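You operate a simulated robot arm through the tools that you are given. There is no shell and no other tool. Be economical: measure what you need, move in short steps, check, and stop when the job is done.

You are at the controls of a simulated robot arm. One attempt, no reset.

JOB
Spray the tea towel damp, lay the pillowcase on it and spray that too.
Fine: before the nose of the unplugged iron, which stays put; both end damp, not soaked.

The check looks at the end state, three seconds after you hand in, the way a careful person would. Anything else that was tipped, shoved, dropped, spilled or broken makes it a failure. Flat cloth is picked up by pressing the open fingertips on it (5 to 10 N) and closing them slowly along it; thin cloth reads only 2 to 8 mm in the jaws.

ROBOT AND FRAMES
A 6-joint arm with a two-finger parallel gripper, fixed in place. Base frame: the origin is at the foot of the arm, x ahead of it, y to its left, z up; the work surface is at about z = 910. Readings come in mm, degrees, newtons and seconds.
With the tool pointing down near the work surface it reaches from about 240 to 660 mm from the base axis. Its first joint turns from -66.0 to 66.0 degrees. Payload 2.9 kg.
Tool frame: the origin (TCP) lies between the finger pads and is the grasp point; the fingertips stand 30 mm ahead of it; z points along the fingers, y is the line along which they close. The gripper opens to 110 mm. The fingers are 20 mm wide and 10 mm thick; the gripper's body (48 by 112 mm) begins 55 mm behind the TCP.
Orientation is told as [roll, pitch, yaw] about the base's x, y, z axes, in that order, counted from this pose: with the fingers straight down and closing along the base's y, the tool's x points along the base's -x, its y along +y and its z along -z.

CONTROLS
- The arm moves only by the tool step_arm. Its arguments are lists of equal length, an entry for each row: "xyz": the shift along the base's x, y, z in mm, a list of three; "dr": the turn, a rotation vector about the base's x, y, z in degrees, a list of three; "grip": the finger opening in mm, from 0 to 110. In form: {"xyz": [[tx, ty, tz], ...], "dr": [[rx, ry, rz], ...], "grip": [grip, ...]}. A call has 1 to 12 rows; each row shifts and turns the commanded pose from where the row before left it. Rows are played at 5 a second. More than 50 mm and 8.6 degrees between two rows, or a gripper value outside its range, and nothing of the call is played. A pose out of reach is approached as far as the arm can. The call stops where the force on the tool passes 40 N (or 10 N more than at its start, if that is more) or the arm is blocked; 0.2 s more then pass. The fingers move at their own pace (about 108 mm/s each) and stop on an object; they squeeze with about 23 N. The grip force told is the motor's: it shows also when the fingers shut on nothing. Time passes only in rows, and 0.2 s behind the last, so rows that do not move let the fingers close. The reply holds the time, the measured pose of the TCP, the force on the tool along the base axes, the opening and the grip force, in the units named above and with some noise.
- Cameras (640 x 400 px; columns grow to the right, rows downward): "scene" is fixed at [85.2, 448.4, 1369.6]; the picture's right is [-0.61, -0.79, 0.00], its down [-0.56, 0.44, -0.70] and it looks along [0.55, -0.43, -0.71] (base axes); focal length 214 px, centre (320, 200). "wrist" rides on the gripper at [72, 17, -103] in the tool frame; the picture's right is [-0.23, 0.97, 0.00], its down [-0.76, -0.18, -0.62] and it looks along [-0.61, -0.14, 0.78] (tool axes); focal length 222 px, centre (320, 200). There is no depth. A picture from a camera that has moved, and an enlarged one, comes with that camera's place and axes in the base frame and with its lens.
- capture(camera): a new picture of that camera. The clock stands still meanwhile.
- zoom(camera, box): a new picture of the part [left, top, right, bottom] of that camera's present view, enlarged. The clock stands still meanwhile.
- sign_off(): hands the job in; it is judged then, once.

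Go step by step. Nothing tells you positions but the pictures and the camera data: compare them with the known pose of the tool, close in by small moves and look again before you grip or let go. The budget is 120 turns and 76 pictures, counting those below and the enlarged ones. Unless the task says otherwise, let go and move clear before handing in, and close with one line.

The tools are called after ">>>" as name(argument=value, ...) on one line, values as JSON. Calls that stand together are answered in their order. step_arm: Moves the arm, as the interface text tells. Its arguments: {"type":"object","properties":{"xyz":{"type":"array","items":{"type":"array","items":{"type":"number"}}},"dr":{"type":"array","items":{"type":"array","items":{"type":"number"}}},"grip":{"type":"array","items":{"type":"number"}}},"required":["xyz","dr","grip"]} The other tools are called the same way: capture (camera) takes a picture; zoom (camera, box) takes an enlarged picture of a part of a camera's view; sign_off () hands the job in.

At the start:

```text
clock: 0.0
tcp_pos: [378.4, -124.9, 1179.9]
tcp_rot: [-0.1, 0.0, 0.0]
contact_force: [-0.5, -0.9, 0.5]
grip_width: 109.8
grip_force: 0.0
```

scene: 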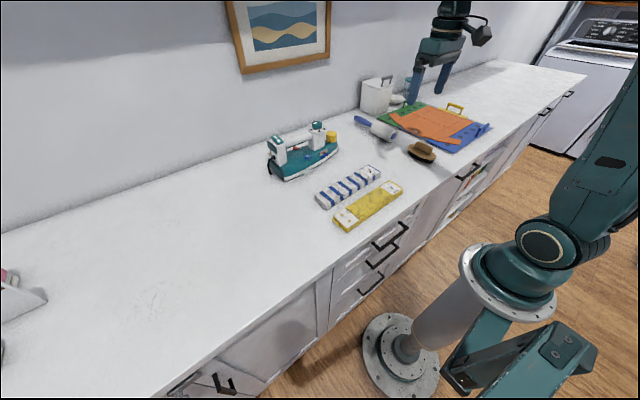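
wrist: 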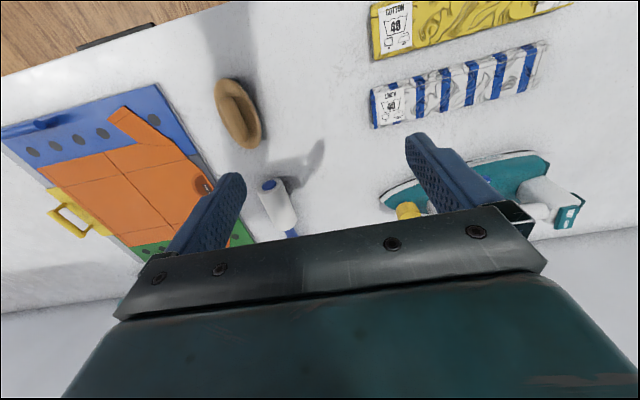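

I see an iron, two strips of cloth (blue striped and yellow), a lint roller, a brush, and a coloured folding board. I need a closer look to find the spray bottle and tell the cloths apart.

>>> zoom(camera="scene", box=[250, 90, 410, 240])

>>> zoom(camera="scene", box=[340, 60, 500, 170])

>>> zoom(camera="wrist", box=[340, 0, 600, 240])

>>> zoom(camera="scene", box=[0, 230, 120, 400])

```text
2.67 times, centred on (330, 165) of scene
camera zoom: at [85.2, 448.4, 1369.6], right [-0.61, -0.79, 0.0], down [-0.56, 0.44, -0.7], along [0.55, -0.43, -0.71], focal length 572 px, centre (293, 293)
```

zoom: 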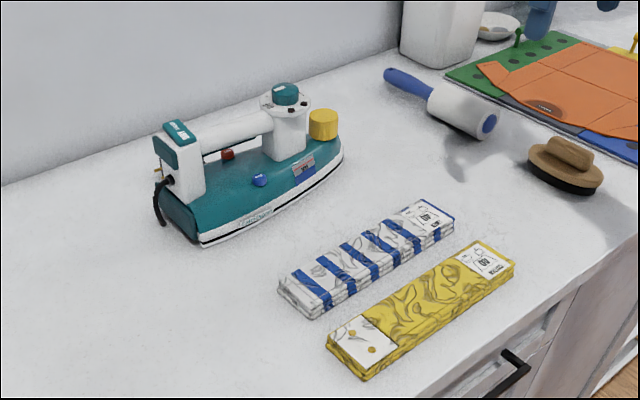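

```text
3.64 times, centred on (420, 115) of scene
camera zoom: at [85.2, 448.4, 1369.6], right [-0.61, -0.79, 0.0], down [-0.56, 0.44, -0.7], along [0.55, -0.43, -0.71], focal length 780 px, centre (-44, 509)
```

zoom: 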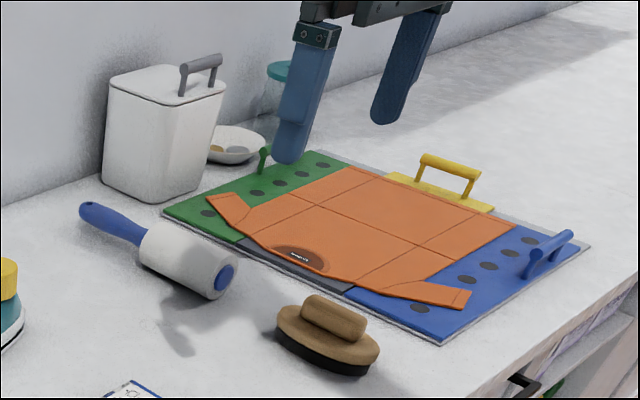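

```text
1.67 times, centred on (470, 120) of wrist
camera zoom: at [307.2, -109.0, 1284.8], right [0.23, 0.97, 0.0], down [0.76, -0.18, 0.62], along [0.61, -0.14, -0.78], focal length 370 px, centre (70, 333)
```

zoom: 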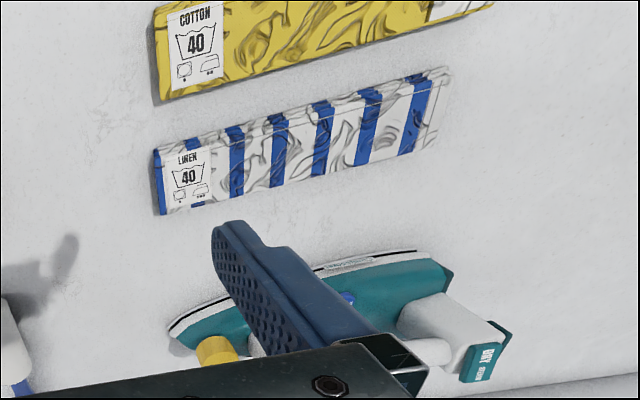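

```text
2.35 times, centred on (60, 315) of scene
camera zoom: at [85.2, 448.4, 1369.6], right [-0.61, -0.79, 0.0], down [-0.56, 0.44, -0.7], along [0.55, -0.43, -0.71], focal length 505 px, centre (932, -71)
```

zoom: 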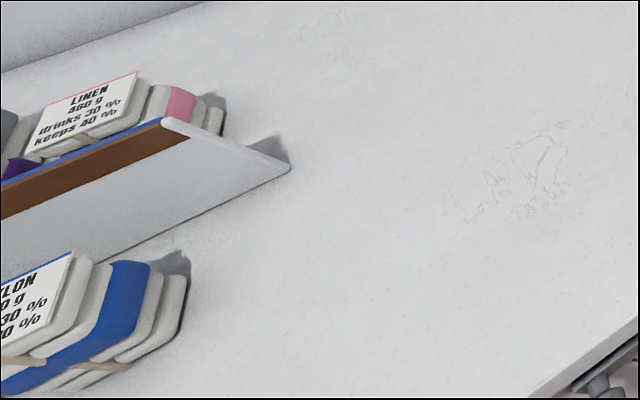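

The iron lies with its nose toward -y at about (582, -23); it seems to carry its own spray button. The striped cloth is linen (tea towel), the yellow is cotton (pillowcase). I'll move to see the iron and its nose closely.

>>> step_arm(xyz=[[0, 45, 0], [0, 45, 0], [0, 45, 0], [0, 45, 0]], dr=[[0, 0, 0], [0, 0, 0], [0, 0, 0], [0, 0, 0]], grip=[110, 110, 110, 110])

>>> capture(camera="wrist")

>>> zoom(camera="scene", box=[260, 110, 350, 190])

```text
clock: 1.0
tcp_pos: [379.4, 54.9, 1182.4]
tcp_rot: [0.1, 0.1, 0.1]
contact_force: [-0.2, 0.5, 0.2]
grip_width: 110.2
grip_force: 0.1
```

```text
69 pictures are left
camera wrist: at [306.2, 70.8, 1285.2], right [0.23, 0.97, 0.0], down [0.76, -0.18, 0.62], along [0.61, -0.14, -0.78], focal length 222 px, centre (320, 200)
```

wrist: 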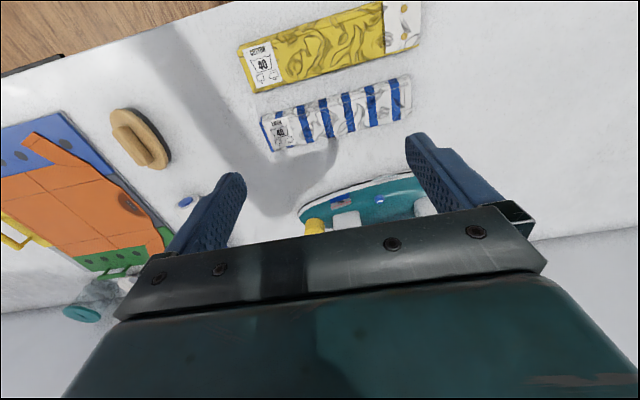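

```text
5.00 times, centred on (305, 150) of scene
camera zoom: at [85.3, 448.4, 1369.6], right [-0.61, -0.79, 0.0], down [-0.56, 0.44, -0.7], along [0.55, -0.43, -0.71], focal length 1072 px, centre (395, 450)
```

zoom: 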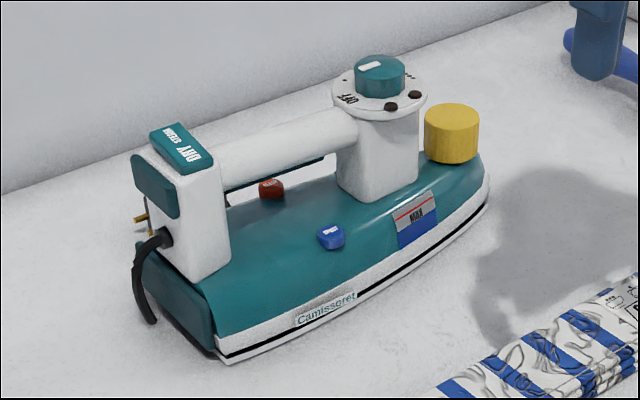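

The iron has a dial, a red and a blue button, a dry/steam switch, a water gauge and a yellow knob at the nose. I'll move over it for a closer look.

>>> step_arm(xyz=[[45, 5, 0], [45, 5, 0], [45, 5, 0]], dr=[[0, 0, 0], [0, 0, 0], [0, 0, 0]], grip=[110, 110, 110])

>>> capture(camera="wrist")

>>> zoom(camera="wrist", box=[240, 50, 460, 190])

```text
clock: 1.8
tcp_pos: [513.7, 69.4, 1182.1]
tcp_rot: [0.2, 0.1, 0.0]
contact_force: [0.5, 0.3, -0.3]
grip_width: 110.0
grip_force: 0.1
```

```text
67 pictures are left
camera wrist: at [442.5, 85.0, 1287.0], right [0.23, 0.97, 0.0], down [0.76, -0.18, 0.62], along [0.61, -0.14, -0.78], focal length 222 px, centre (320, 200)
```

wrist: 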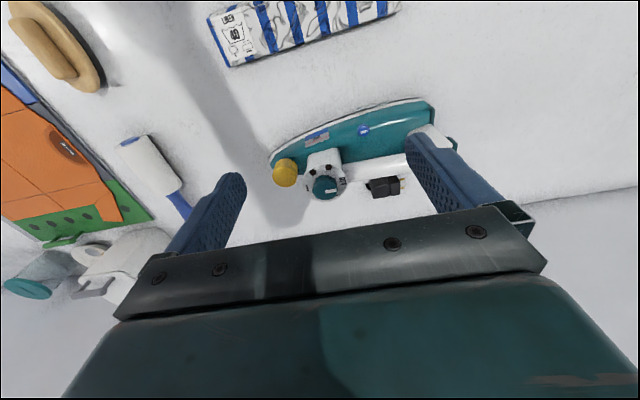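

```text
2.86 times, centred on (350, 120) of wrist
camera zoom: at [442.5, 85.0, 1287.0], right [0.23, 0.97, 0.0], down [0.76, -0.18, 0.62], along [0.61, -0.14, -0.78], focal length 635 px, centre (234, 429)
```

zoom: 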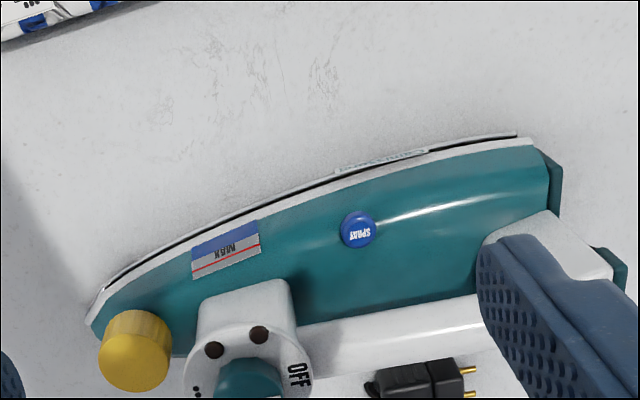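

The blue button is labelled SPRAY. I'll zoom on the gauge and plan a look at the nose from the front by turning the wrist.

>>> zoom(camera="wrist", box=[260, 115, 350, 200])

>>> step_arm(xyz=[[0, -45, 0], [0, -45, 0], [0, -45, 0], [0, -45, 0], [0, -20, 0], [0, 0, 0], [0, 0, 0], [0, 0, 0], [0, 0, 0], [0, 0, 0], [0, 0, 0]], dr=[[0, 0, 8.2], [0, 0, 8.2], [0, 0, 8.2], [0, 0, 8.2], [0, 0, 8.2], [0, 0, 8.2], [0, 0, 8.2], [0, 0, 8.2], [0, 0, 8.2], [0, 0, 8.2], [0, 0, 8]], grip=[110, 110, 110, 110, 110, 110, 110, 110, 110, 110, 110])

>>> capture(camera="wrist")

```text
4.71 times, centred on (305, 158) of wrist
camera zoom: at [442.5, 85.0, 1287.0], right [0.23, 0.97, 0.0], down [0.76, -0.18, 0.62], along [0.61, -0.14, -0.78], focal length 1045 px, centre (391, 400)
```

zoom: 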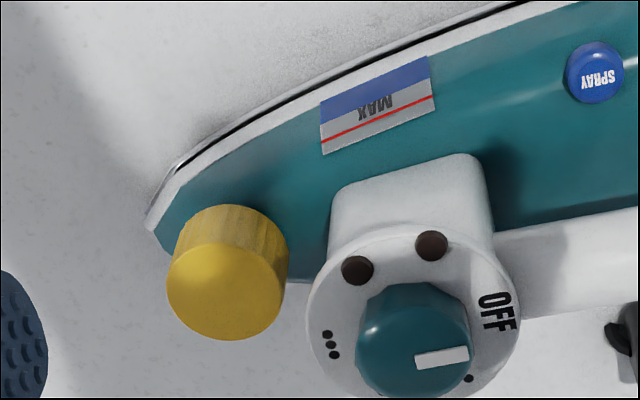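

```text
clock: 4.2
tcp_pos: [513.6, -129.3, 1181.2]
tcp_rot: [-0.1, -0.1, 90.2]
contact_force: [-0.6, -0.4, -0.1]
grip_width: 110.2
grip_force: 0.1
```

```text
64 pictures are left
camera wrist: at [497.7, -203.4, 1285.1], right [-0.97, 0.22, 0.0], down [0.18, 0.76, 0.62], along [0.14, 0.61, -0.78], focal length 222 px, centre (320, 200)
```

wrist: 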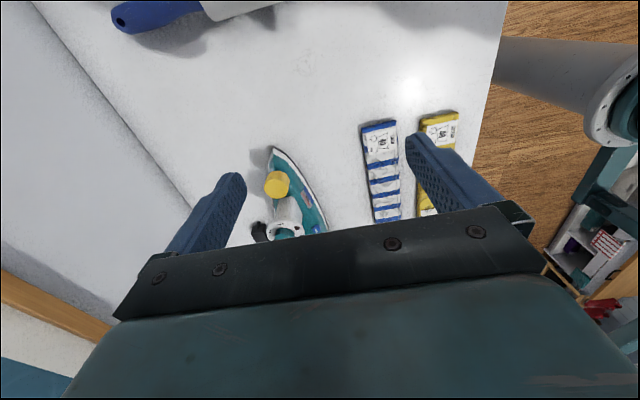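

The tank shows about half full. Now the nose from the front.

>>> zoom(camera="wrist", box=[240, 140, 340, 240])

>>> zoom(camera="wrist", box=[340, 100, 480, 220])

```text
4.00 times, centred on (290, 190) of wrist
camera zoom: at [497.7, -203.4, 1285.1], right [-0.97, 0.22, 0.0], down [0.18, 0.76, 0.62], along [0.14, 0.61, -0.78], focal length 888 px, centre (440, 240)
```

zoom: 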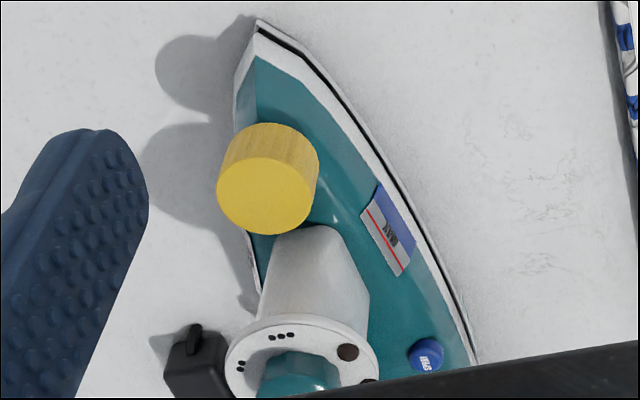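

```text
3.33 times, centred on (410, 160) of wrist
camera zoom: at [497.7, -203.4, 1285.1], right [-0.97, 0.22, 0.0], down [0.18, 0.76, 0.62], along [0.14, 0.61, -0.78], focal length 740 px, centre (20, 333)
```

zoom: 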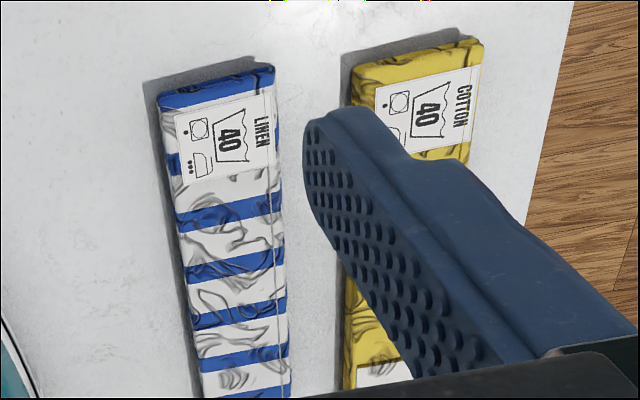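

The towel (linen) spans about x 400–460, y −55 to 190, and the spot before the nose (tip ≈ (613, −55)) is free to the roller at y≈−243. I'll lay the cloth crosswise there, and now go over the towel's middle with fingers closing along x.

>>> step_arm(xyz=[[-20, 45, -20], [-20, 45, -25], [-20, 45, -25], [-20, 45, -25], [-3, 16, -25]], dr=[[0, 0, 0], [0, 0, 0], [0, 0, 0], [0, 0, 0], [0, 0, 0]], grip=[90, 90, 90, 90, 90])

>>> capture(camera="wrist")

>>> capture(camera="scene")

```text
refused: row 1 steps farther than a row can; nothing moved
```

```text
61 pictures are left
camera wrist: at [497.7, -203.4, 1285.1], right [-0.97, 0.22, 0.0], down [0.18, 0.76, 0.62], along [0.14, 0.61, -0.78], focal length 222 px, centre (320, 200)
```

wrist: 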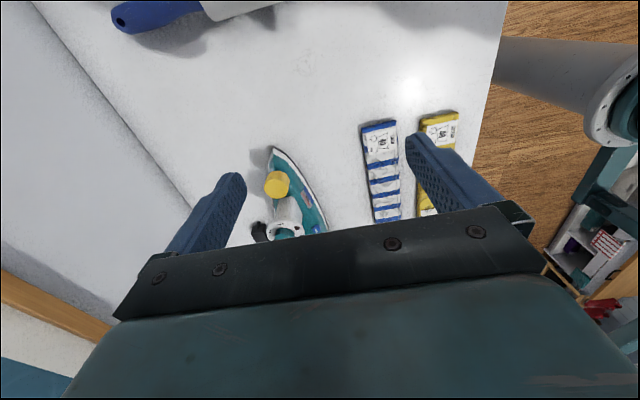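

```text
60 pictures are left
```

scene: 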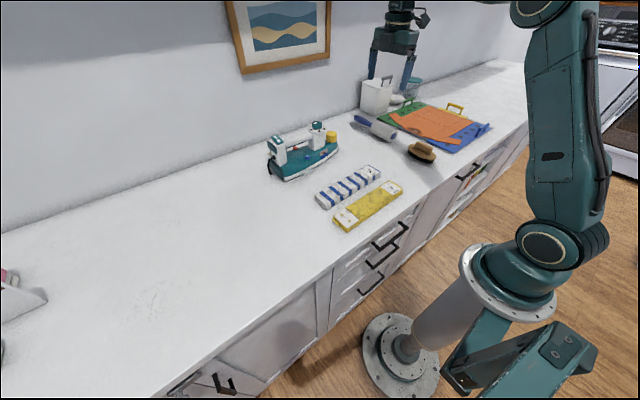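

The row was over 50 mm in length; I'll use smaller steps.

>>> step_arm(xyz=[[-15, 38, -20], [-15, 38, -20], [-15, 38, -20], [-15, 38, -20], [-15, 38, -20], [-7, 6, -20]], dr=[[0, 0, 0], [0, 0, 0], [0, 0, 0], [0, 0, 0], [0, 0, 0], [0, 0, 0]], grip=[90, 90, 90, 90, 90, 90])

>>> capture(camera="wrist")

>>> zoom(camera="scene", box=[260, 110, 420, 240])

```text
clock: 5.6
tcp_pos: [433.1, 67.9, 1062.7]
tcp_rot: [-0.1, 0.1, 90.1]
contact_force: [0.0, 0.1, 0.1]
grip_width: 90.0
grip_force: 0.1
```

```text
59 pictures are left
camera wrist: at [416.7, -4.5, 1167.0], right [-0.97, 0.23, 0.0], down [0.18, 0.76, 0.62], along [0.14, 0.61, -0.78], focal length 222 px, centre (320, 200)
```

wrist: 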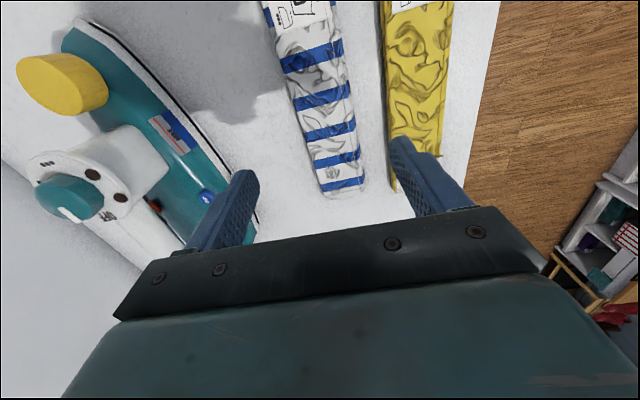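

```text
3.08 times, centred on (340, 175) of scene
camera zoom: at [85.2, 448.4, 1369.6], right [-0.61, -0.79, 0.0], down [-0.56, 0.44, -0.7], along [0.55, -0.43, -0.71], focal length 660 px, centre (258, 277)
```

zoom: 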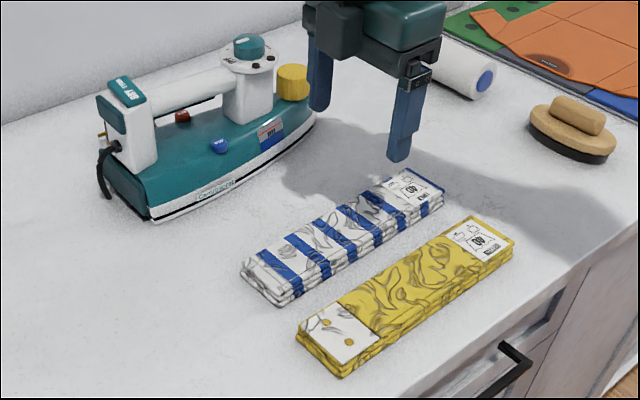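

Towel's far end is at y≈180, centre about (430, 63). Descending over it.

>>> step_arm(xyz=[[-3, -5, -40], [0, 0, -40], [0, 0, -25], [0, 0, -8]], dr=[[0, 0, 0], [0, 0, 0], [0, 0, 0], [0, 0, 0]], grip=[90, 90, 90, 90])

>>> zoom(camera="scene", box=[300, 130, 420, 240])

```text
clock: 6.6
tcp_pos: [429.8, 61.4, 947.5]
tcp_rot: [0.0, 0.1, 90.1]
contact_force: [0.0, -0.5, -0.4]
grip_width: 90.1
grip_force: 0.1
```

```text
3.64 times, centred on (360, 185) of scene
camera zoom: at [85.2, 448.4, 1369.6], right [-0.61, -0.79, 0.0], down [-0.56, 0.44, -0.7], along [0.55, -0.43, -0.71], focal length 780 px, centre (174, 254)
```

zoom: 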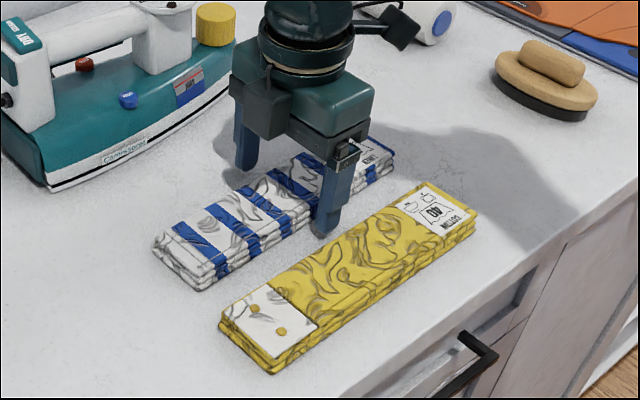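

The fingers straddle the towel without touching. I'll close slowly.

>>> step_arm(xyz=[[0, 0, -3], [0, 0, 0], [0, 0, 0], [0, 0, 0], [0, 0, 0], [0, 0, 0]], dr=[[0, 0, 0], [0, 0, 0], [0, 0, 0], [0, 0, 0], [0, 0, 0], [0, 0, 0]], grip=[80, 70, 62, 56, 50, 45])

>>> zoom(camera="scene", box=[300, 130, 420, 240])

```text
clock: 8.0
tcp_pos: [431.1, 61.2, 944.6]
tcp_rot: [0.0, -0.1, 90.0]
contact_force: [0.9, 0.0, 1.1]
grip_width: 60.0
grip_force: 22.4
```

```text
3.64 times, centred on (360, 185) of scene
camera zoom: at [85.3, 448.4, 1369.6], right [-0.61, -0.79, 0.0], down [-0.56, 0.44, -0.7], along [0.55, -0.43, -0.71], focal length 780 px, centre (174, 254)
```

zoom: 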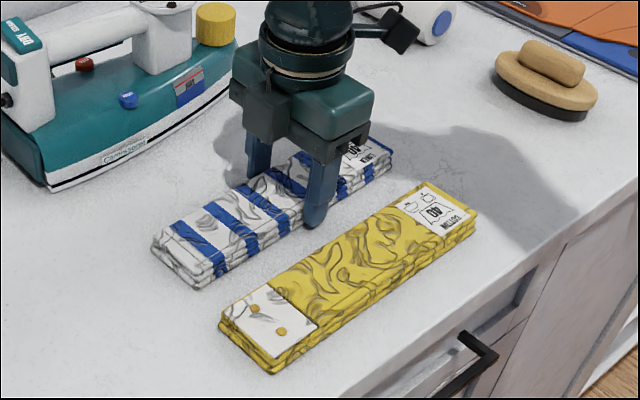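

The towel is firmly held at 60 mm. Lift and check.

>>> step_arm(xyz=[[0, 0, 15], [0, 0, 30], [0, 0, 40], [0, 0, 40]], dr=[[0, 0, 0], [0, 0, 0], [0, 0, 0], [0, 0, 0]], grip=[45, 45, 45, 45])

>>> zoom(camera="scene", box=[280, 90, 440, 240])

```text
clock: 9.0
tcp_pos: [426.0, 62.9, 1069.7]
tcp_rot: [0.0, 0.0, 90.1]
contact_force: [0.0, 0.5, -0.9]
grip_width: 59.8
grip_force: 22.6
```

```text
2.67 times, centred on (360, 165) of scene
camera zoom: at [85.2, 448.4, 1369.6], right [-0.61, -0.79, 0.0], down [-0.56, 0.44, -0.7], along [0.55, -0.43, -0.71], focal length 572 px, centre (213, 293)
```

zoom: 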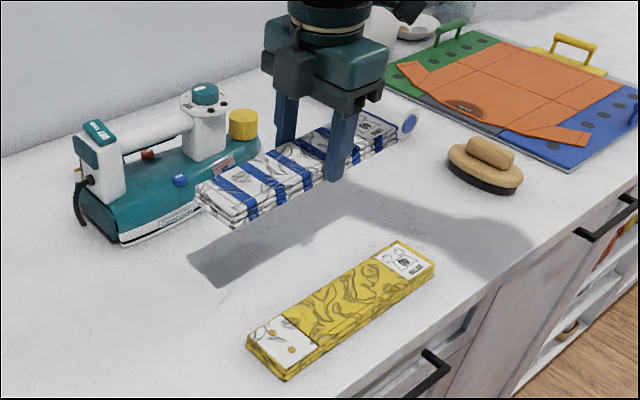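

It lifts level. Now carry it toward −y, turn it by −90° and move over the spot before the nose.

>>> step_arm(xyz=[[0, -40, 0], [0, -40, 0], [0, -40, 0], [0, -40, 0], [0, -41, 0]], dr=[[0, 0, 0], [0, 0, 0], [0, 0, 0], [0, 0, 0], [0, 0, 0]], grip=[45, 45, 45, 45, 45])

>>> step_arm(xyz=[[0, 0, 0], [0, 0, 0], [0, 0, 0], [0, 0, 0], [0, 0, 0], [0, 0, 0], [0, 0, 0], [0, 0, 0], [0, 0, 0], [0, 0, 0], [0, 0, 0]], dr=[[0, 0, -8.2], [0, 0, -8.2], [0, 0, -8.2], [0, 0, -8.2], [0, 0, -8.2], [0, 0, -8.2], [0, 0, -8.2], [0, 0, -8.2], [0, 0, -8.2], [0, 0, -8.2], [0, 0, -8]], grip=[45, 45, 45, 45, 45, 45, 45, 45, 45, 45, 45])

>>> step_arm(xyz=[[36, 0, 0], [36, 0, 0], [36, 0, 0], [36, 0, 0], [36, 0, 0]], dr=[[0, 0, 0], [0, 0, 0], [0, 0, 0], [0, 0, 0], [0, 0, 0]], grip=[45, 45, 45, 45, 45])

>>> capture(camera="scene")

>>> capture(camera="wrist")

```text
clock: 10.2
tcp_pos: [427.9, -142.7, 1070.6]
tcp_rot: [0.0, 0.0, 90.1]
contact_force: [0.2, 0.2, -1.2]
grip_width: 59.5
grip_force: 22.5
```

```text
clock: 12.6
tcp_pos: [429.4, -139.7, 1069.6]
tcp_rot: [0.0, 0.0, -0.2]
contact_force: [-0.7, 0.5, -1.7]
grip_width: 59.1
grip_force: 23.2
```

```text
clock: 13.8
tcp_pos: [613.0, -140.6, 1068.6]
tcp_rot: [0.0, 0.1, 0.0]
contact_force: [-1.0, -0.4, -0.9]
grip_width: 59.6
grip_force: 22.6
```

```text
54 pictures are left
```

scene: 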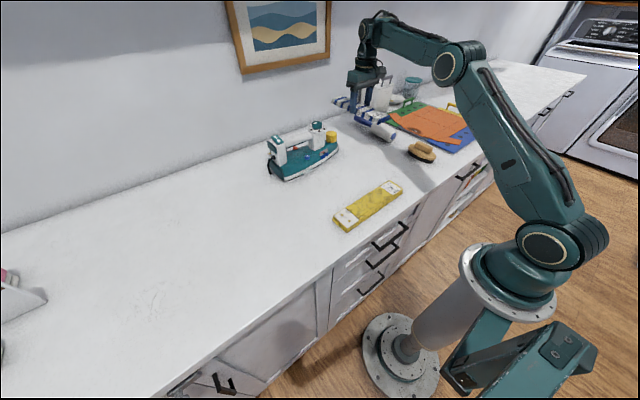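

```text
53 pictures are left
camera wrist: at [540.2, -124.2, 1172.4], right [0.23, 0.97, 0.0], down [0.76, -0.18, 0.62], along [0.61, -0.14, -0.78], focal length 222 px, centre (320, 200)
```

wrist: 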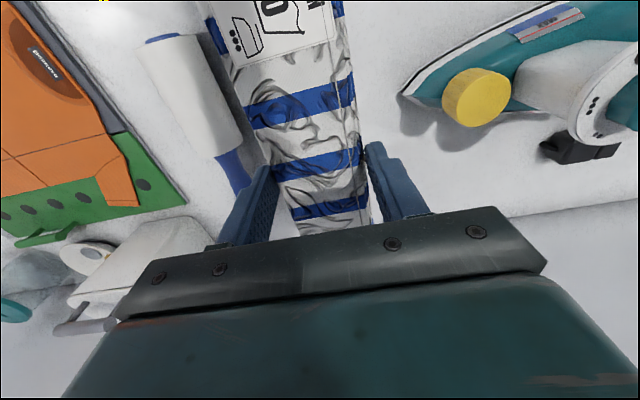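

Roller edge at y≈−240 and nose at about (617, −53); the towel at y=−140 sits between. Lowering.

>>> step_arm(xyz=[[2, 0, -40], [0, 0, -40], [0, 0, -25], [0, 0, -13], [0, 0, -4]], dr=[[0, 0, 0], [0, 0, 0], [0, 0, 0], [0, 0, 0], [0, 0, 0]], grip=[45, 45, 45, 45, 45])

>>> zoom(camera="scene", box=[280, 70, 440, 190])

```text
clock: 15.0
tcp_pos: [612.5, -140.7, 948.9]
tcp_rot: [0.0, 0.0, 0.0]
contact_force: [0.0, 0.5, -0.5]
grip_width: 59.4
grip_force: 22.8
```

```text
3.33 times, centred on (360, 130) of scene
camera zoom: at [85.3, 448.4, 1369.6], right [-0.61, -0.79, 0.0], down [-0.56, 0.44, -0.7], along [0.55, -0.43, -0.71], focal length 715 px, centre (187, 433)
```

zoom: 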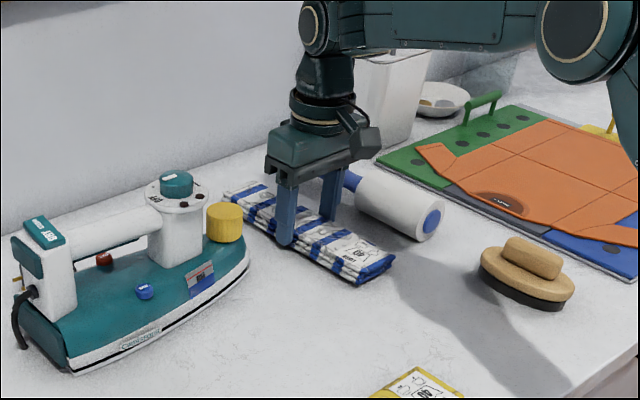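

>>> step_arm(xyz=[[0, 0, -2], [0, 0, -2], [0, 0, 0]], dr=[[0, 0, 0], [0, 0, 0], [0, 0, 0]], grip=[45, 45, 45])

```text
clock: 15.8
tcp_pos: [611.5, -140.8, 945.8]
tcp_rot: [0.0, 0.0, 0.0]
contact_force: [0.0, 0.2, -1.3]
grip_width: 59.5
grip_force: 22.9
```

Still carrying its weight; slightly lower, then release and rise.

>>> step_arm(xyz=[[0, 0, -2], [0, 0, 0], [0, 0, 0], [0, 0, 0], [0, 0, 0]], dr=[[0, 0, 0], [0, 0, 0], [0, 0, 0], [0, 0, 0], [0, 0, 0]], grip=[45, 62, 68, 76, 84])

>>> step_arm(xyz=[[0, 0, 10], [0, 0, 40], [0, 0, 45], [0, 0, 45]], dr=[[0, 0, 0], [0, 0, 0], [0, 0, 0], [0, 0, 0]], grip=[84, 84, 84, 84])

>>> capture(camera="wrist")

>>> zoom(camera="scene", box=[250, 90, 410, 210])

```text
clock: 17.0
tcp_pos: [612.4, -140.7, 942.7]
tcp_rot: [-0.1, 0.0, -0.1]
contact_force: [0.0, 0.7, -0.4]
grip_width: 83.8
grip_force: 0.1
```

```text
clock: 18.0
tcp_pos: [613.2, -141.8, 1082.0]
tcp_rot: [0.0, 0.0, -0.1]
contact_force: [-0.2, 0.1, 0.2]
grip_width: 83.8
grip_force: 0.1
```

```text
51 pictures are left
camera wrist: at [540.8, -125.2, 1186.4], right [0.23, 0.97, 0.0], down [0.76, -0.18, 0.62], along [0.61, -0.14, -0.78], focal length 222 px, centre (320, 200)
```

wrist: 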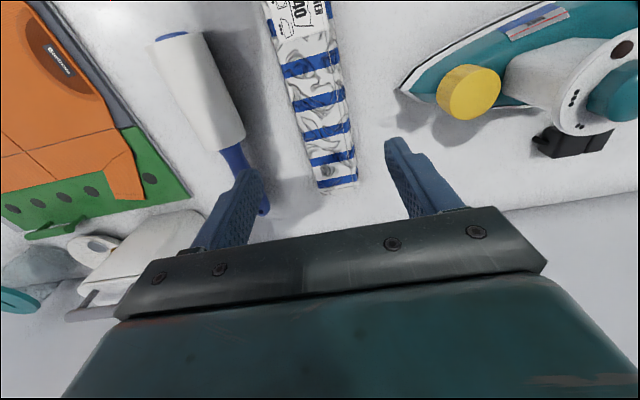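

```text
3.33 times, centred on (330, 150) of scene
camera zoom: at [85.3, 448.4, 1369.6], right [-0.61, -0.79, 0.0], down [-0.56, 0.44, -0.7], along [0.55, -0.43, -0.71], focal length 715 px, centre (287, 367)
```

zoom: 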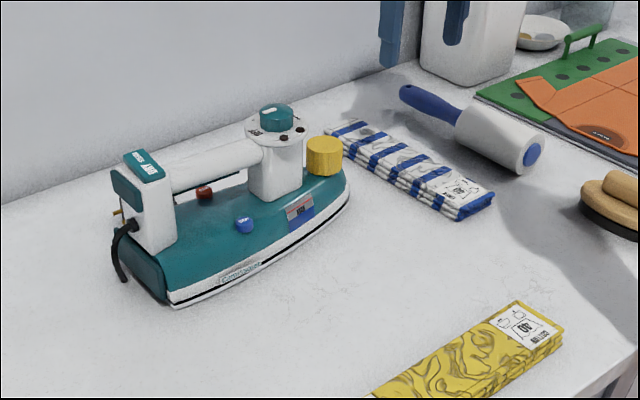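

The towel lies cleanly before the nose. Next I go to the blue SPRAY button (about (581, 119, 963)) with closed fingers, tilted slightly to lean away from the handle.

>>> step_arm(xyz=[[-10, 40, 20], [-10, 45, 0], [-10, 45, 0], [-10, 45, 0], [-10, 45, 0], [-8, 40, 0]], dr=[[0, 0, 0], [0, 0, 0], [0, -5, 0], [0, -5, 0], [0, -5, 0], [0, -5, 0]], grip=[60, 40, 20, 0, 0, 0])

>>> capture(camera="wrist")

>>> zoom(camera="scene", box=[250, 90, 370, 190])

```text
clock: 19.4
tcp_pos: [550.1, 120.1, 1103.6]
tcp_rot: [0.0, -20.1, 0.0]
contact_force: [0.2, -0.3, -0.2]
grip_width: 0.0
grip_force: 23.0
```

```text
49 pictures are left
camera wrist: at [447.4, 136.7, 1175.7], right [0.21, 0.97, 0.08], down [0.5, -0.18, 0.85], along [0.84, -0.14, -0.53], focal length 222 px, centre (320, 200)
```

wrist: 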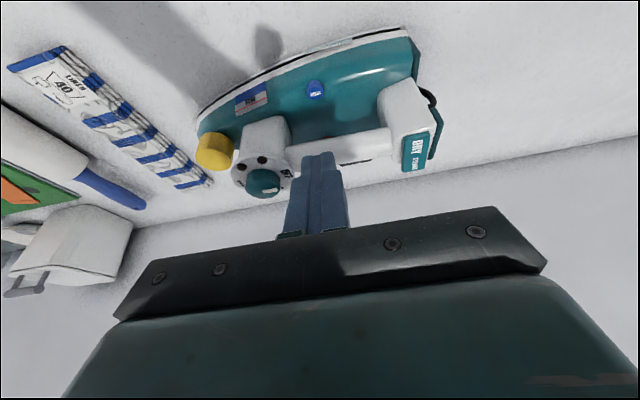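

```text
4.00 times, centred on (310, 140) of scene
camera zoom: at [85.3, 448.4, 1369.6], right [-0.61, -0.79, 0.0], down [-0.56, 0.44, -0.7], along [0.55, -0.43, -0.71], focal length 858 px, centre (360, 440)
```

zoom: 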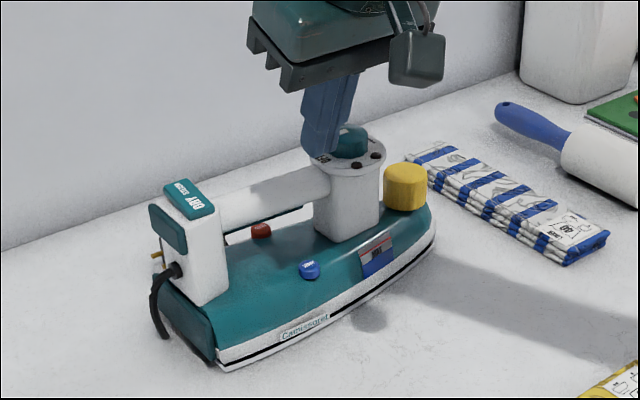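

Button estimated at (579, 121, 963). I'll bring the closed tip to about 12 mm above it and check.

>>> step_arm(xyz=[[0, 1, -40], [5, 0, -35], [9, 0, -22]], dr=[[0, 0, 0], [0, 0, 0], [0, 0, 0]], grip=[0, 0, 0])

>>> zoom(camera="wrist", box=[240, 60, 400, 180])

>>> zoom(camera="scene", box=[280, 120, 350, 180])

```text
clock: 20.2
tcp_pos: [565.7, 121.1, 1005.9]
tcp_rot: [-0.1, -20.1, -0.1]
contact_force: [1.0, -0.7, -0.7]
grip_width: 0.0
grip_force: 23.3
```

```text
3.33 times, centred on (320, 120) of wrist
camera zoom: at [463.4, 137.6, 1078.8], right [0.21, 0.97, 0.08], down [0.5, -0.18, 0.85], along [0.84, -0.14, -0.53], focal length 740 px, centre (320, 467)
```

zoom: 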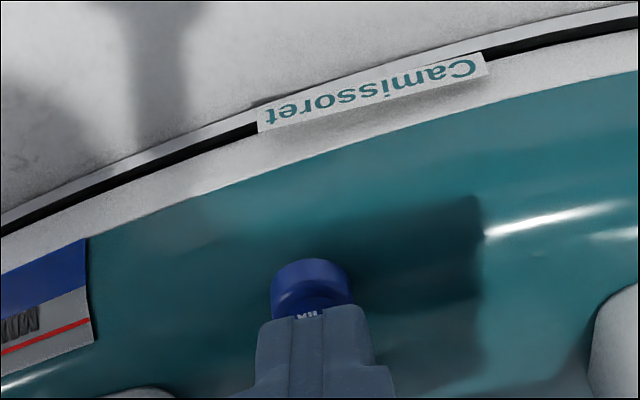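

```text
6.67 times, centred on (315, 150) of scene
camera zoom: at [85.2, 448.4, 1369.6], right [-0.61, -0.79, 0.0], down [-0.56, 0.44, -0.7], along [0.55, -0.43, -0.71], focal length 1430 px, centre (353, 533)
```

zoom: 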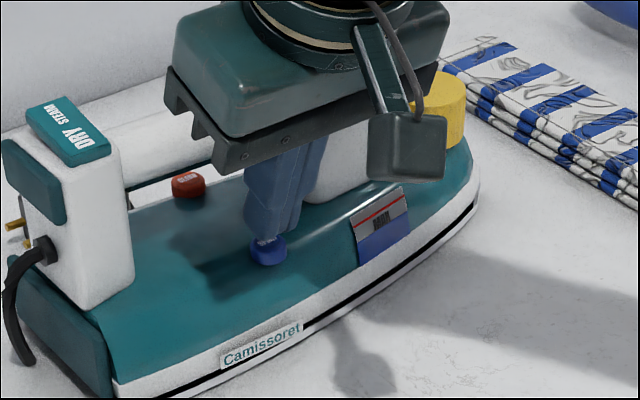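

Tip is aligned above the button. Pressing straight down in small steps, watching the force.

>>> step_arm(xyz=[[0, 0, -3], [0, 0, -3], [0, 0, -2]], dr=[[0, 0, 0], [0, 0, 0], [0, 0, 0]], grip=[0, 0, 0])

>>> zoom(camera="scene", box=[280, 120, 350, 180])

```text
clock: 21.0
tcp_pos: [567.7, 121.4, 996.7]
tcp_rot: [0.0, -20.0, 0.0]
contact_force: [-0.2, 0.0, -0.5]
grip_width: 0.2
grip_force: 22.9
```

```text
6.67 times, centred on (315, 150) of scene
camera zoom: at [85.2, 448.4, 1369.6], right [-0.61, -0.79, 0.0], down [-0.56, 0.44, -0.7], along [0.55, -0.43, -0.71], focal length 1430 px, centre (353, 533)
```

zoom: 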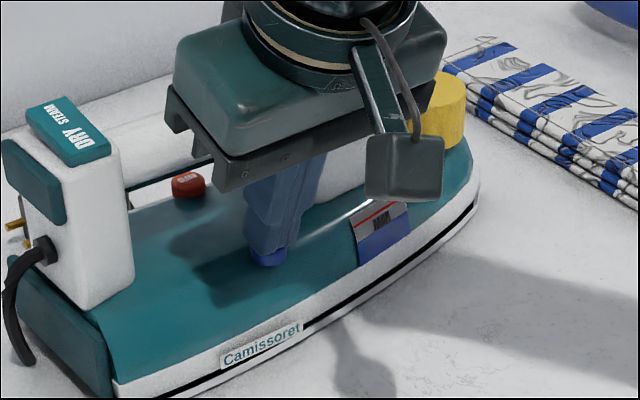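

>>> step_arm(xyz=[[0, 0, -1.5], [0, 0, -1.5], [0, 0, -1]], dr=[[0, 0, 0], [0, 0, 0], [0, 0, 0]], grip=[0, 0, 0])

>>> zoom(camera="scene", box=[280, 110, 400, 180])

```text
clock: 21.8
tcp_pos: [569.0, 121.0, 992.6]
tcp_rot: [0.0, -20.0, 0.1]
contact_force: [-3.0, 0.4, 5.2]
grip_width: 0.0
grip_force: 23.4
```

```text
5.33 times, centred on (340, 145) of scene
camera zoom: at [85.1, 448.4, 1369.6], right [-0.61, -0.79, 0.0], down [-0.56, 0.44, -0.7], along [0.55, -0.43, -0.71], focal length 1144 px, centre (213, 493)
```

zoom: 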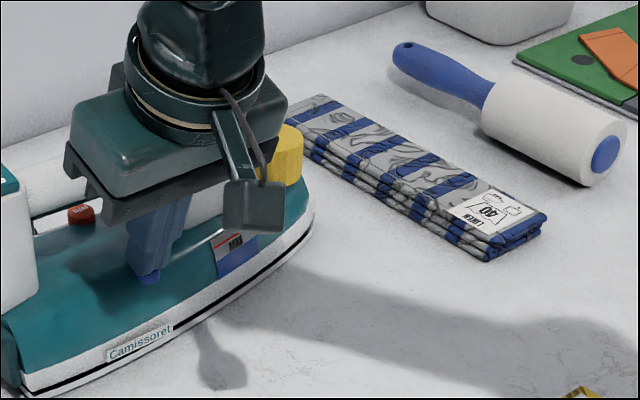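

Contact of about 6 N, and the towel has turned darker: it was sprayed. Lift off at once and compare.

>>> step_arm(xyz=[[-2, 0, 6], [-3, 0, 40], [0, 0, 45]], dr=[[0, 0, 0], [0, 0, 0], [0, 0, 0]], grip=[0, 0, 0])

>>> zoom(camera="scene", box=[250, 90, 410, 190])

>>> capture(camera="wrist")

```text
clock: 22.6
tcp_pos: [561.4, 122.6, 1082.0]
tcp_rot: [0.1, -20.0, 0.1]
contact_force: [-0.6, -0.8, -0.1]
grip_width: 0.2
grip_force: 23.2
```

```text
4.00 times, centred on (330, 140) of scene
camera zoom: at [85.2, 448.4, 1369.6], right [-0.61, -0.79, 0.0], down [-0.56, 0.44, -0.7], along [0.55, -0.43, -0.71], focal length 858 px, centre (280, 440)
```

zoom: 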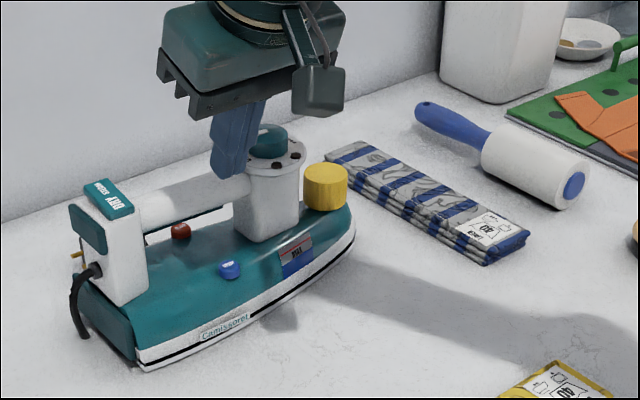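

```text
42 pictures are left
camera wrist: at [459.8, 138.6, 1154.8], right [0.21, 0.97, 0.08], down [0.5, -0.18, 0.85], along [0.84, -0.14, -0.53], focal length 222 px, centre (320, 200)
```

wrist: 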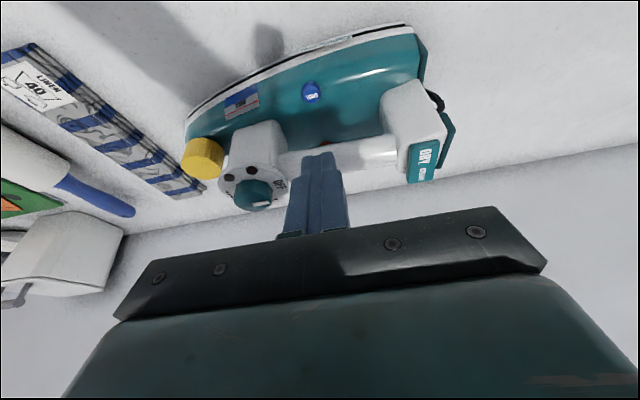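

The towel is evenly darker; the iron hasn't moved. Now to the pillowcase (about x 308–368, y −45 to 195): untilt, turn to yaw 90 and open.

>>> step_arm(xyz=[[-45, -5, 10], [-45, -10, 0], [-45, -10, 0], [-45, -10, 0], [-42, -10, 0], [0, -5, 0], [0, 0, 0], [0, 0, 0], [0, 0, 0], [0, 0, 0], [0, 0, 0]], dr=[[0, 7, 0], [0, 7, 0], [0, 6, 0], [0, 0, 8.2], [0, 0, 8.2], [0, 0, 8.2], [0, 0, 8.2], [0, 0, 8.2], [0, 0, 8.2], [0, 0, 8.2], [0, 0, 8.2]], grip=[0, 20, 40, 60, 90, 90, 90, 90, 90, 90, 90])

>>> step_arm(xyz=[[0, 0, 0], [0, 0, 0], [0, 0, 0]], dr=[[0, 0, 8.2], [0, 0, 8.2], [0, 0, 8]], grip=[90, 90, 90])

>>> capture(camera="wrist")

>>> zoom(camera="scene", box=[300, 130, 420, 240])

```text
clock: 25.0
tcp_pos: [340.9, 71.4, 1094.9]
tcp_rot: [0.0, 0.0, 65.8]
contact_force: [-0.3, 0.5, 0.7]
grip_width: 90.1
grip_force: 0.1
```

```text
clock: 25.8
tcp_pos: [340.8, 71.9, 1094.0]
tcp_rot: [0.0, 0.0, 90.2]
contact_force: [0.4, 0.7, 0.2]
grip_width: 89.8
grip_force: 0.0
```

```text
41 pictures are left
camera wrist: at [324.1, -1.3, 1198.0], right [-0.97, 0.22, 0.0], down [0.18, 0.76, 0.62], along [0.14, 0.61, -0.78], focal length 222 px, centre (320, 200)
```

wrist: 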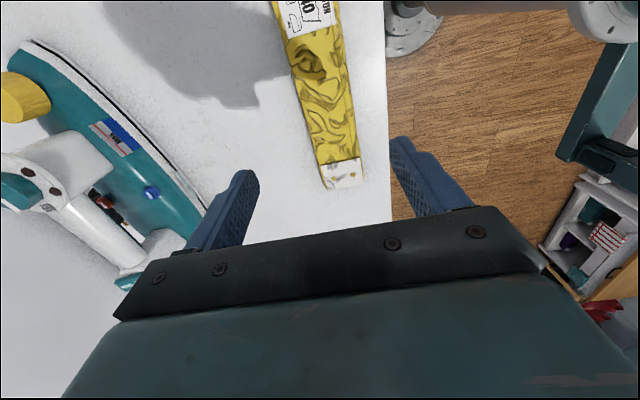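

```text
3.64 times, centred on (360, 185) of scene
camera zoom: at [85.2, 448.4, 1369.6], right [-0.61, -0.79, 0.0], down [-0.56, 0.44, -0.7], along [0.55, -0.43, -0.71], focal length 780 px, centre (174, 254)
```

zoom: 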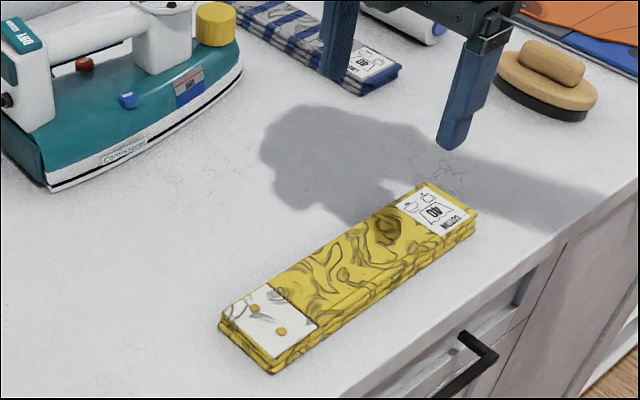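

Pillowcase centre about (336, 74). Descend and straddle it.

>>> step_arm(xyz=[[-5, 2, -40], [0, 0, -40], [0, 0, -40], [0, 0, -22], [0, 0, -6]], dr=[[0, 0, 0], [0, 0, 0], [0, 0, 0], [0, 0, 0], [0, 0, 0]], grip=[90, 90, 90, 90, 90])

>>> zoom(camera="scene", box=[310, 140, 420, 240])

```text
clock: 27.0
tcp_pos: [335.6, 70.9, 944.1]
tcp_rot: [0.0, -0.1, 90.0]
contact_force: [-0.2, 0.3, 0.3]
grip_width: 90.2
grip_force: 0.1
```

```text
4.00 times, centred on (365, 190) of scene
camera zoom: at [85.3, 448.4, 1369.6], right [-0.61, -0.79, 0.0], down [-0.56, 0.44, -0.7], along [0.55, -0.43, -0.71], focal length 858 px, centre (140, 240)
```

zoom: 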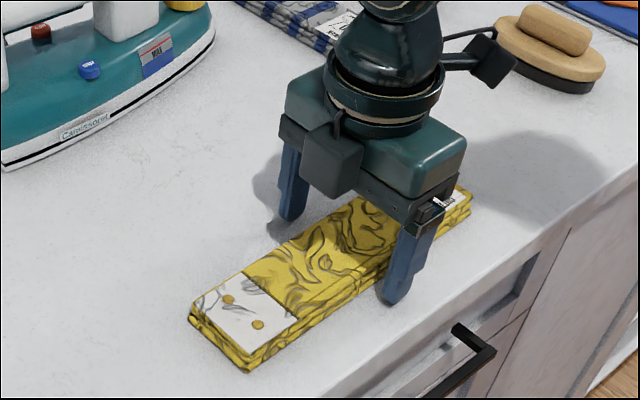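

Straddled without contact. Close and lift.

>>> step_arm(xyz=[[0, 0, 0], [0, 0, 0], [0, 0, 0], [0, 0, 0], [0, 0, 0], [0, 0, 0], [0, 0, 0]], dr=[[0, 0, 0], [0, 0, 0], [0, 0, 0], [0, 0, 0], [0, 0, 0], [0, 0, 0], [0, 0, 0]], grip=[80, 70, 62, 56, 50, 45, 45])

>>> step_arm(xyz=[[0, 0, 15], [0, 0, 35], [0, 0, 45], [0, 0, 45]], dr=[[0, 0, 0], [0, 0, 0], [0, 0, 0], [0, 0, 0]], grip=[45, 45, 45, 45])

>>> capture(camera="scene")

```text
clock: 28.6
tcp_pos: [334.4, 70.6, 944.3]
tcp_rot: [0.0, -0.1, 89.9]
contact_force: [0.2, -0.1, 0.3]
grip_width: 59.5
grip_force: 22.3
```

```text
clock: 29.6
tcp_pos: [332.9, 68.7, 1088.5]
tcp_rot: [0.1, 0.0, 90.0]
contact_force: [-0.3, 0.5, -0.5]
grip_width: 59.1
grip_force: 22.8
```

```text
38 pictures are left
```

scene: 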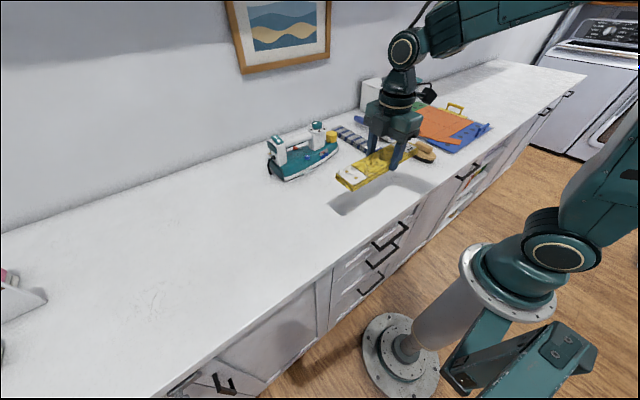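

Held level. Carry it to above the towel the same way.

>>> step_arm(xyz=[[19, -42, 0], [19, -42, 0], [19, -42, 0], [19, -42, 0], [20, -42, 0]], dr=[[0, 0, 0], [0, 0, 0], [0, 0, 0], [0, 0, 0], [0, 0, 0]], grip=[45, 45, 45, 45, 45])

>>> step_arm(xyz=[[0, 0, 0], [0, 0, 0], [0, 0, 0], [0, 0, 0], [0, 0, 0], [0, 0, 0], [0, 0, 0], [0, 0, 0], [0, 0, 0], [0, 0, 0], [0, 0, 0]], dr=[[0, 0, -8.2], [0, 0, -8.2], [0, 0, -8.2], [0, 0, -8.2], [0, 0, -8.2], [0, 0, -8.2], [0, 0, -8.2], [0, 0, -8.2], [0, 0, -8.2], [0, 0, -8.2], [0, 0, -8]], grip=[45, 45, 45, 45, 45, 45, 45, 45, 45, 45, 45])

>>> step_arm(xyz=[[36, 0, 0], [36, 0, 0], [36, 0, 0], [36, 0, 0], [36, 0, 0], [2, 0, 0]], dr=[[0, 0, 0], [0, 0, 0], [0, 0, 0], [0, 0, 0], [0, 0, 0], [0, 0, 0]], grip=[45, 45, 45, 45, 45, 45])

>>> capture(camera="wrist")

>>> zoom(camera="scene", box=[280, 70, 440, 190])

```text
clock: 30.8
tcp_pos: [433.4, -136.2, 1085.1]
tcp_rot: [-0.1, -0.1, 90.0]
contact_force: [-0.1, 0.7, -1.5]
grip_width: 59.5
grip_force: 23.5
```

```text
clock: 33.2
tcp_pos: [430.2, -137.3, 1085.9]
tcp_rot: [-0.1, 0.0, -0.2]
contact_force: [-0.2, 0.1, -1.3]
grip_width: 59.2
grip_force: 23.1
```

```text
clock: 34.6
tcp_pos: [615.4, -135.8, 1084.1]
tcp_rot: [-0.1, 0.1, 0.0]
contact_force: [-0.1, 0.2, -0.7]
grip_width: 59.5
grip_force: 23.2
```

```text
37 pictures are left
camera wrist: at [542.6, -119.6, 1188.7], right [0.23, 0.97, 0.0], down [0.76, -0.18, 0.62], along [0.61, -0.14, -0.78], focal length 222 px, centre (320, 200)
```

wrist: 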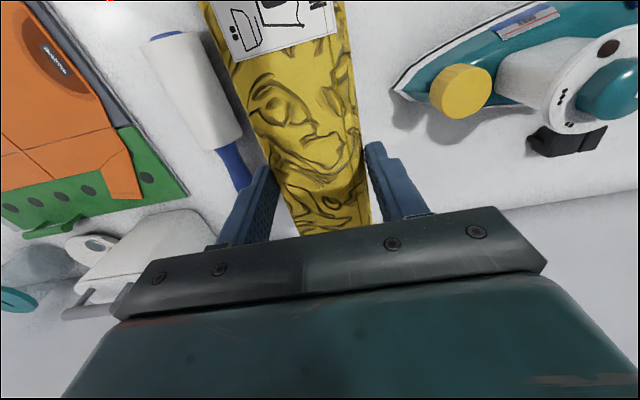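

```text
3.33 times, centred on (360, 130) of scene
camera zoom: at [85.3, 448.4, 1369.6], right [-0.61, -0.79, 0.0], down [-0.56, 0.44, -0.7], along [0.55, -0.43, -0.71], focal length 715 px, centre (187, 433)
```

zoom: 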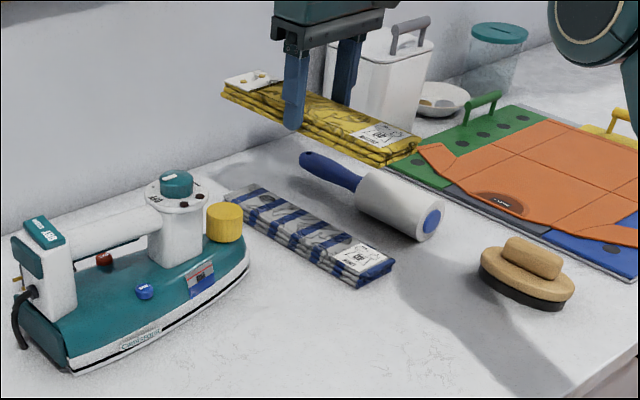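

Small offset correction (−2, −4.5), then descend to just above the towel.

>>> step_arm(xyz=[[-2, -4.5, -40], [0, 0, -40], [0, 0, -20]], dr=[[0, 0, 0], [0, 0, 0], [0, 0, 0]], grip=[45, 45, 45])

>>> zoom(camera="scene", box=[310, 80, 410, 170])

```text
clock: 35.4
tcp_pos: [611.9, -142.3, 986.4]
tcp_rot: [0.0, 0.0, 0.0]
contact_force: [0.1, -0.1, -1.0]
grip_width: 59.4
grip_force: 23.0
```

```text
4.44 times, centred on (360, 125) of scene
camera zoom: at [85.3, 448.4, 1369.6], right [-0.61, -0.79, 0.0], down [-0.56, 0.44, -0.7], along [0.55, -0.43, -0.71], focal length 953 px, centre (142, 533)
```

zoom: 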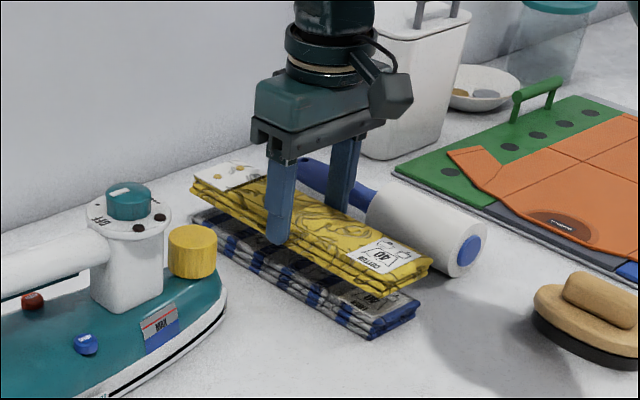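

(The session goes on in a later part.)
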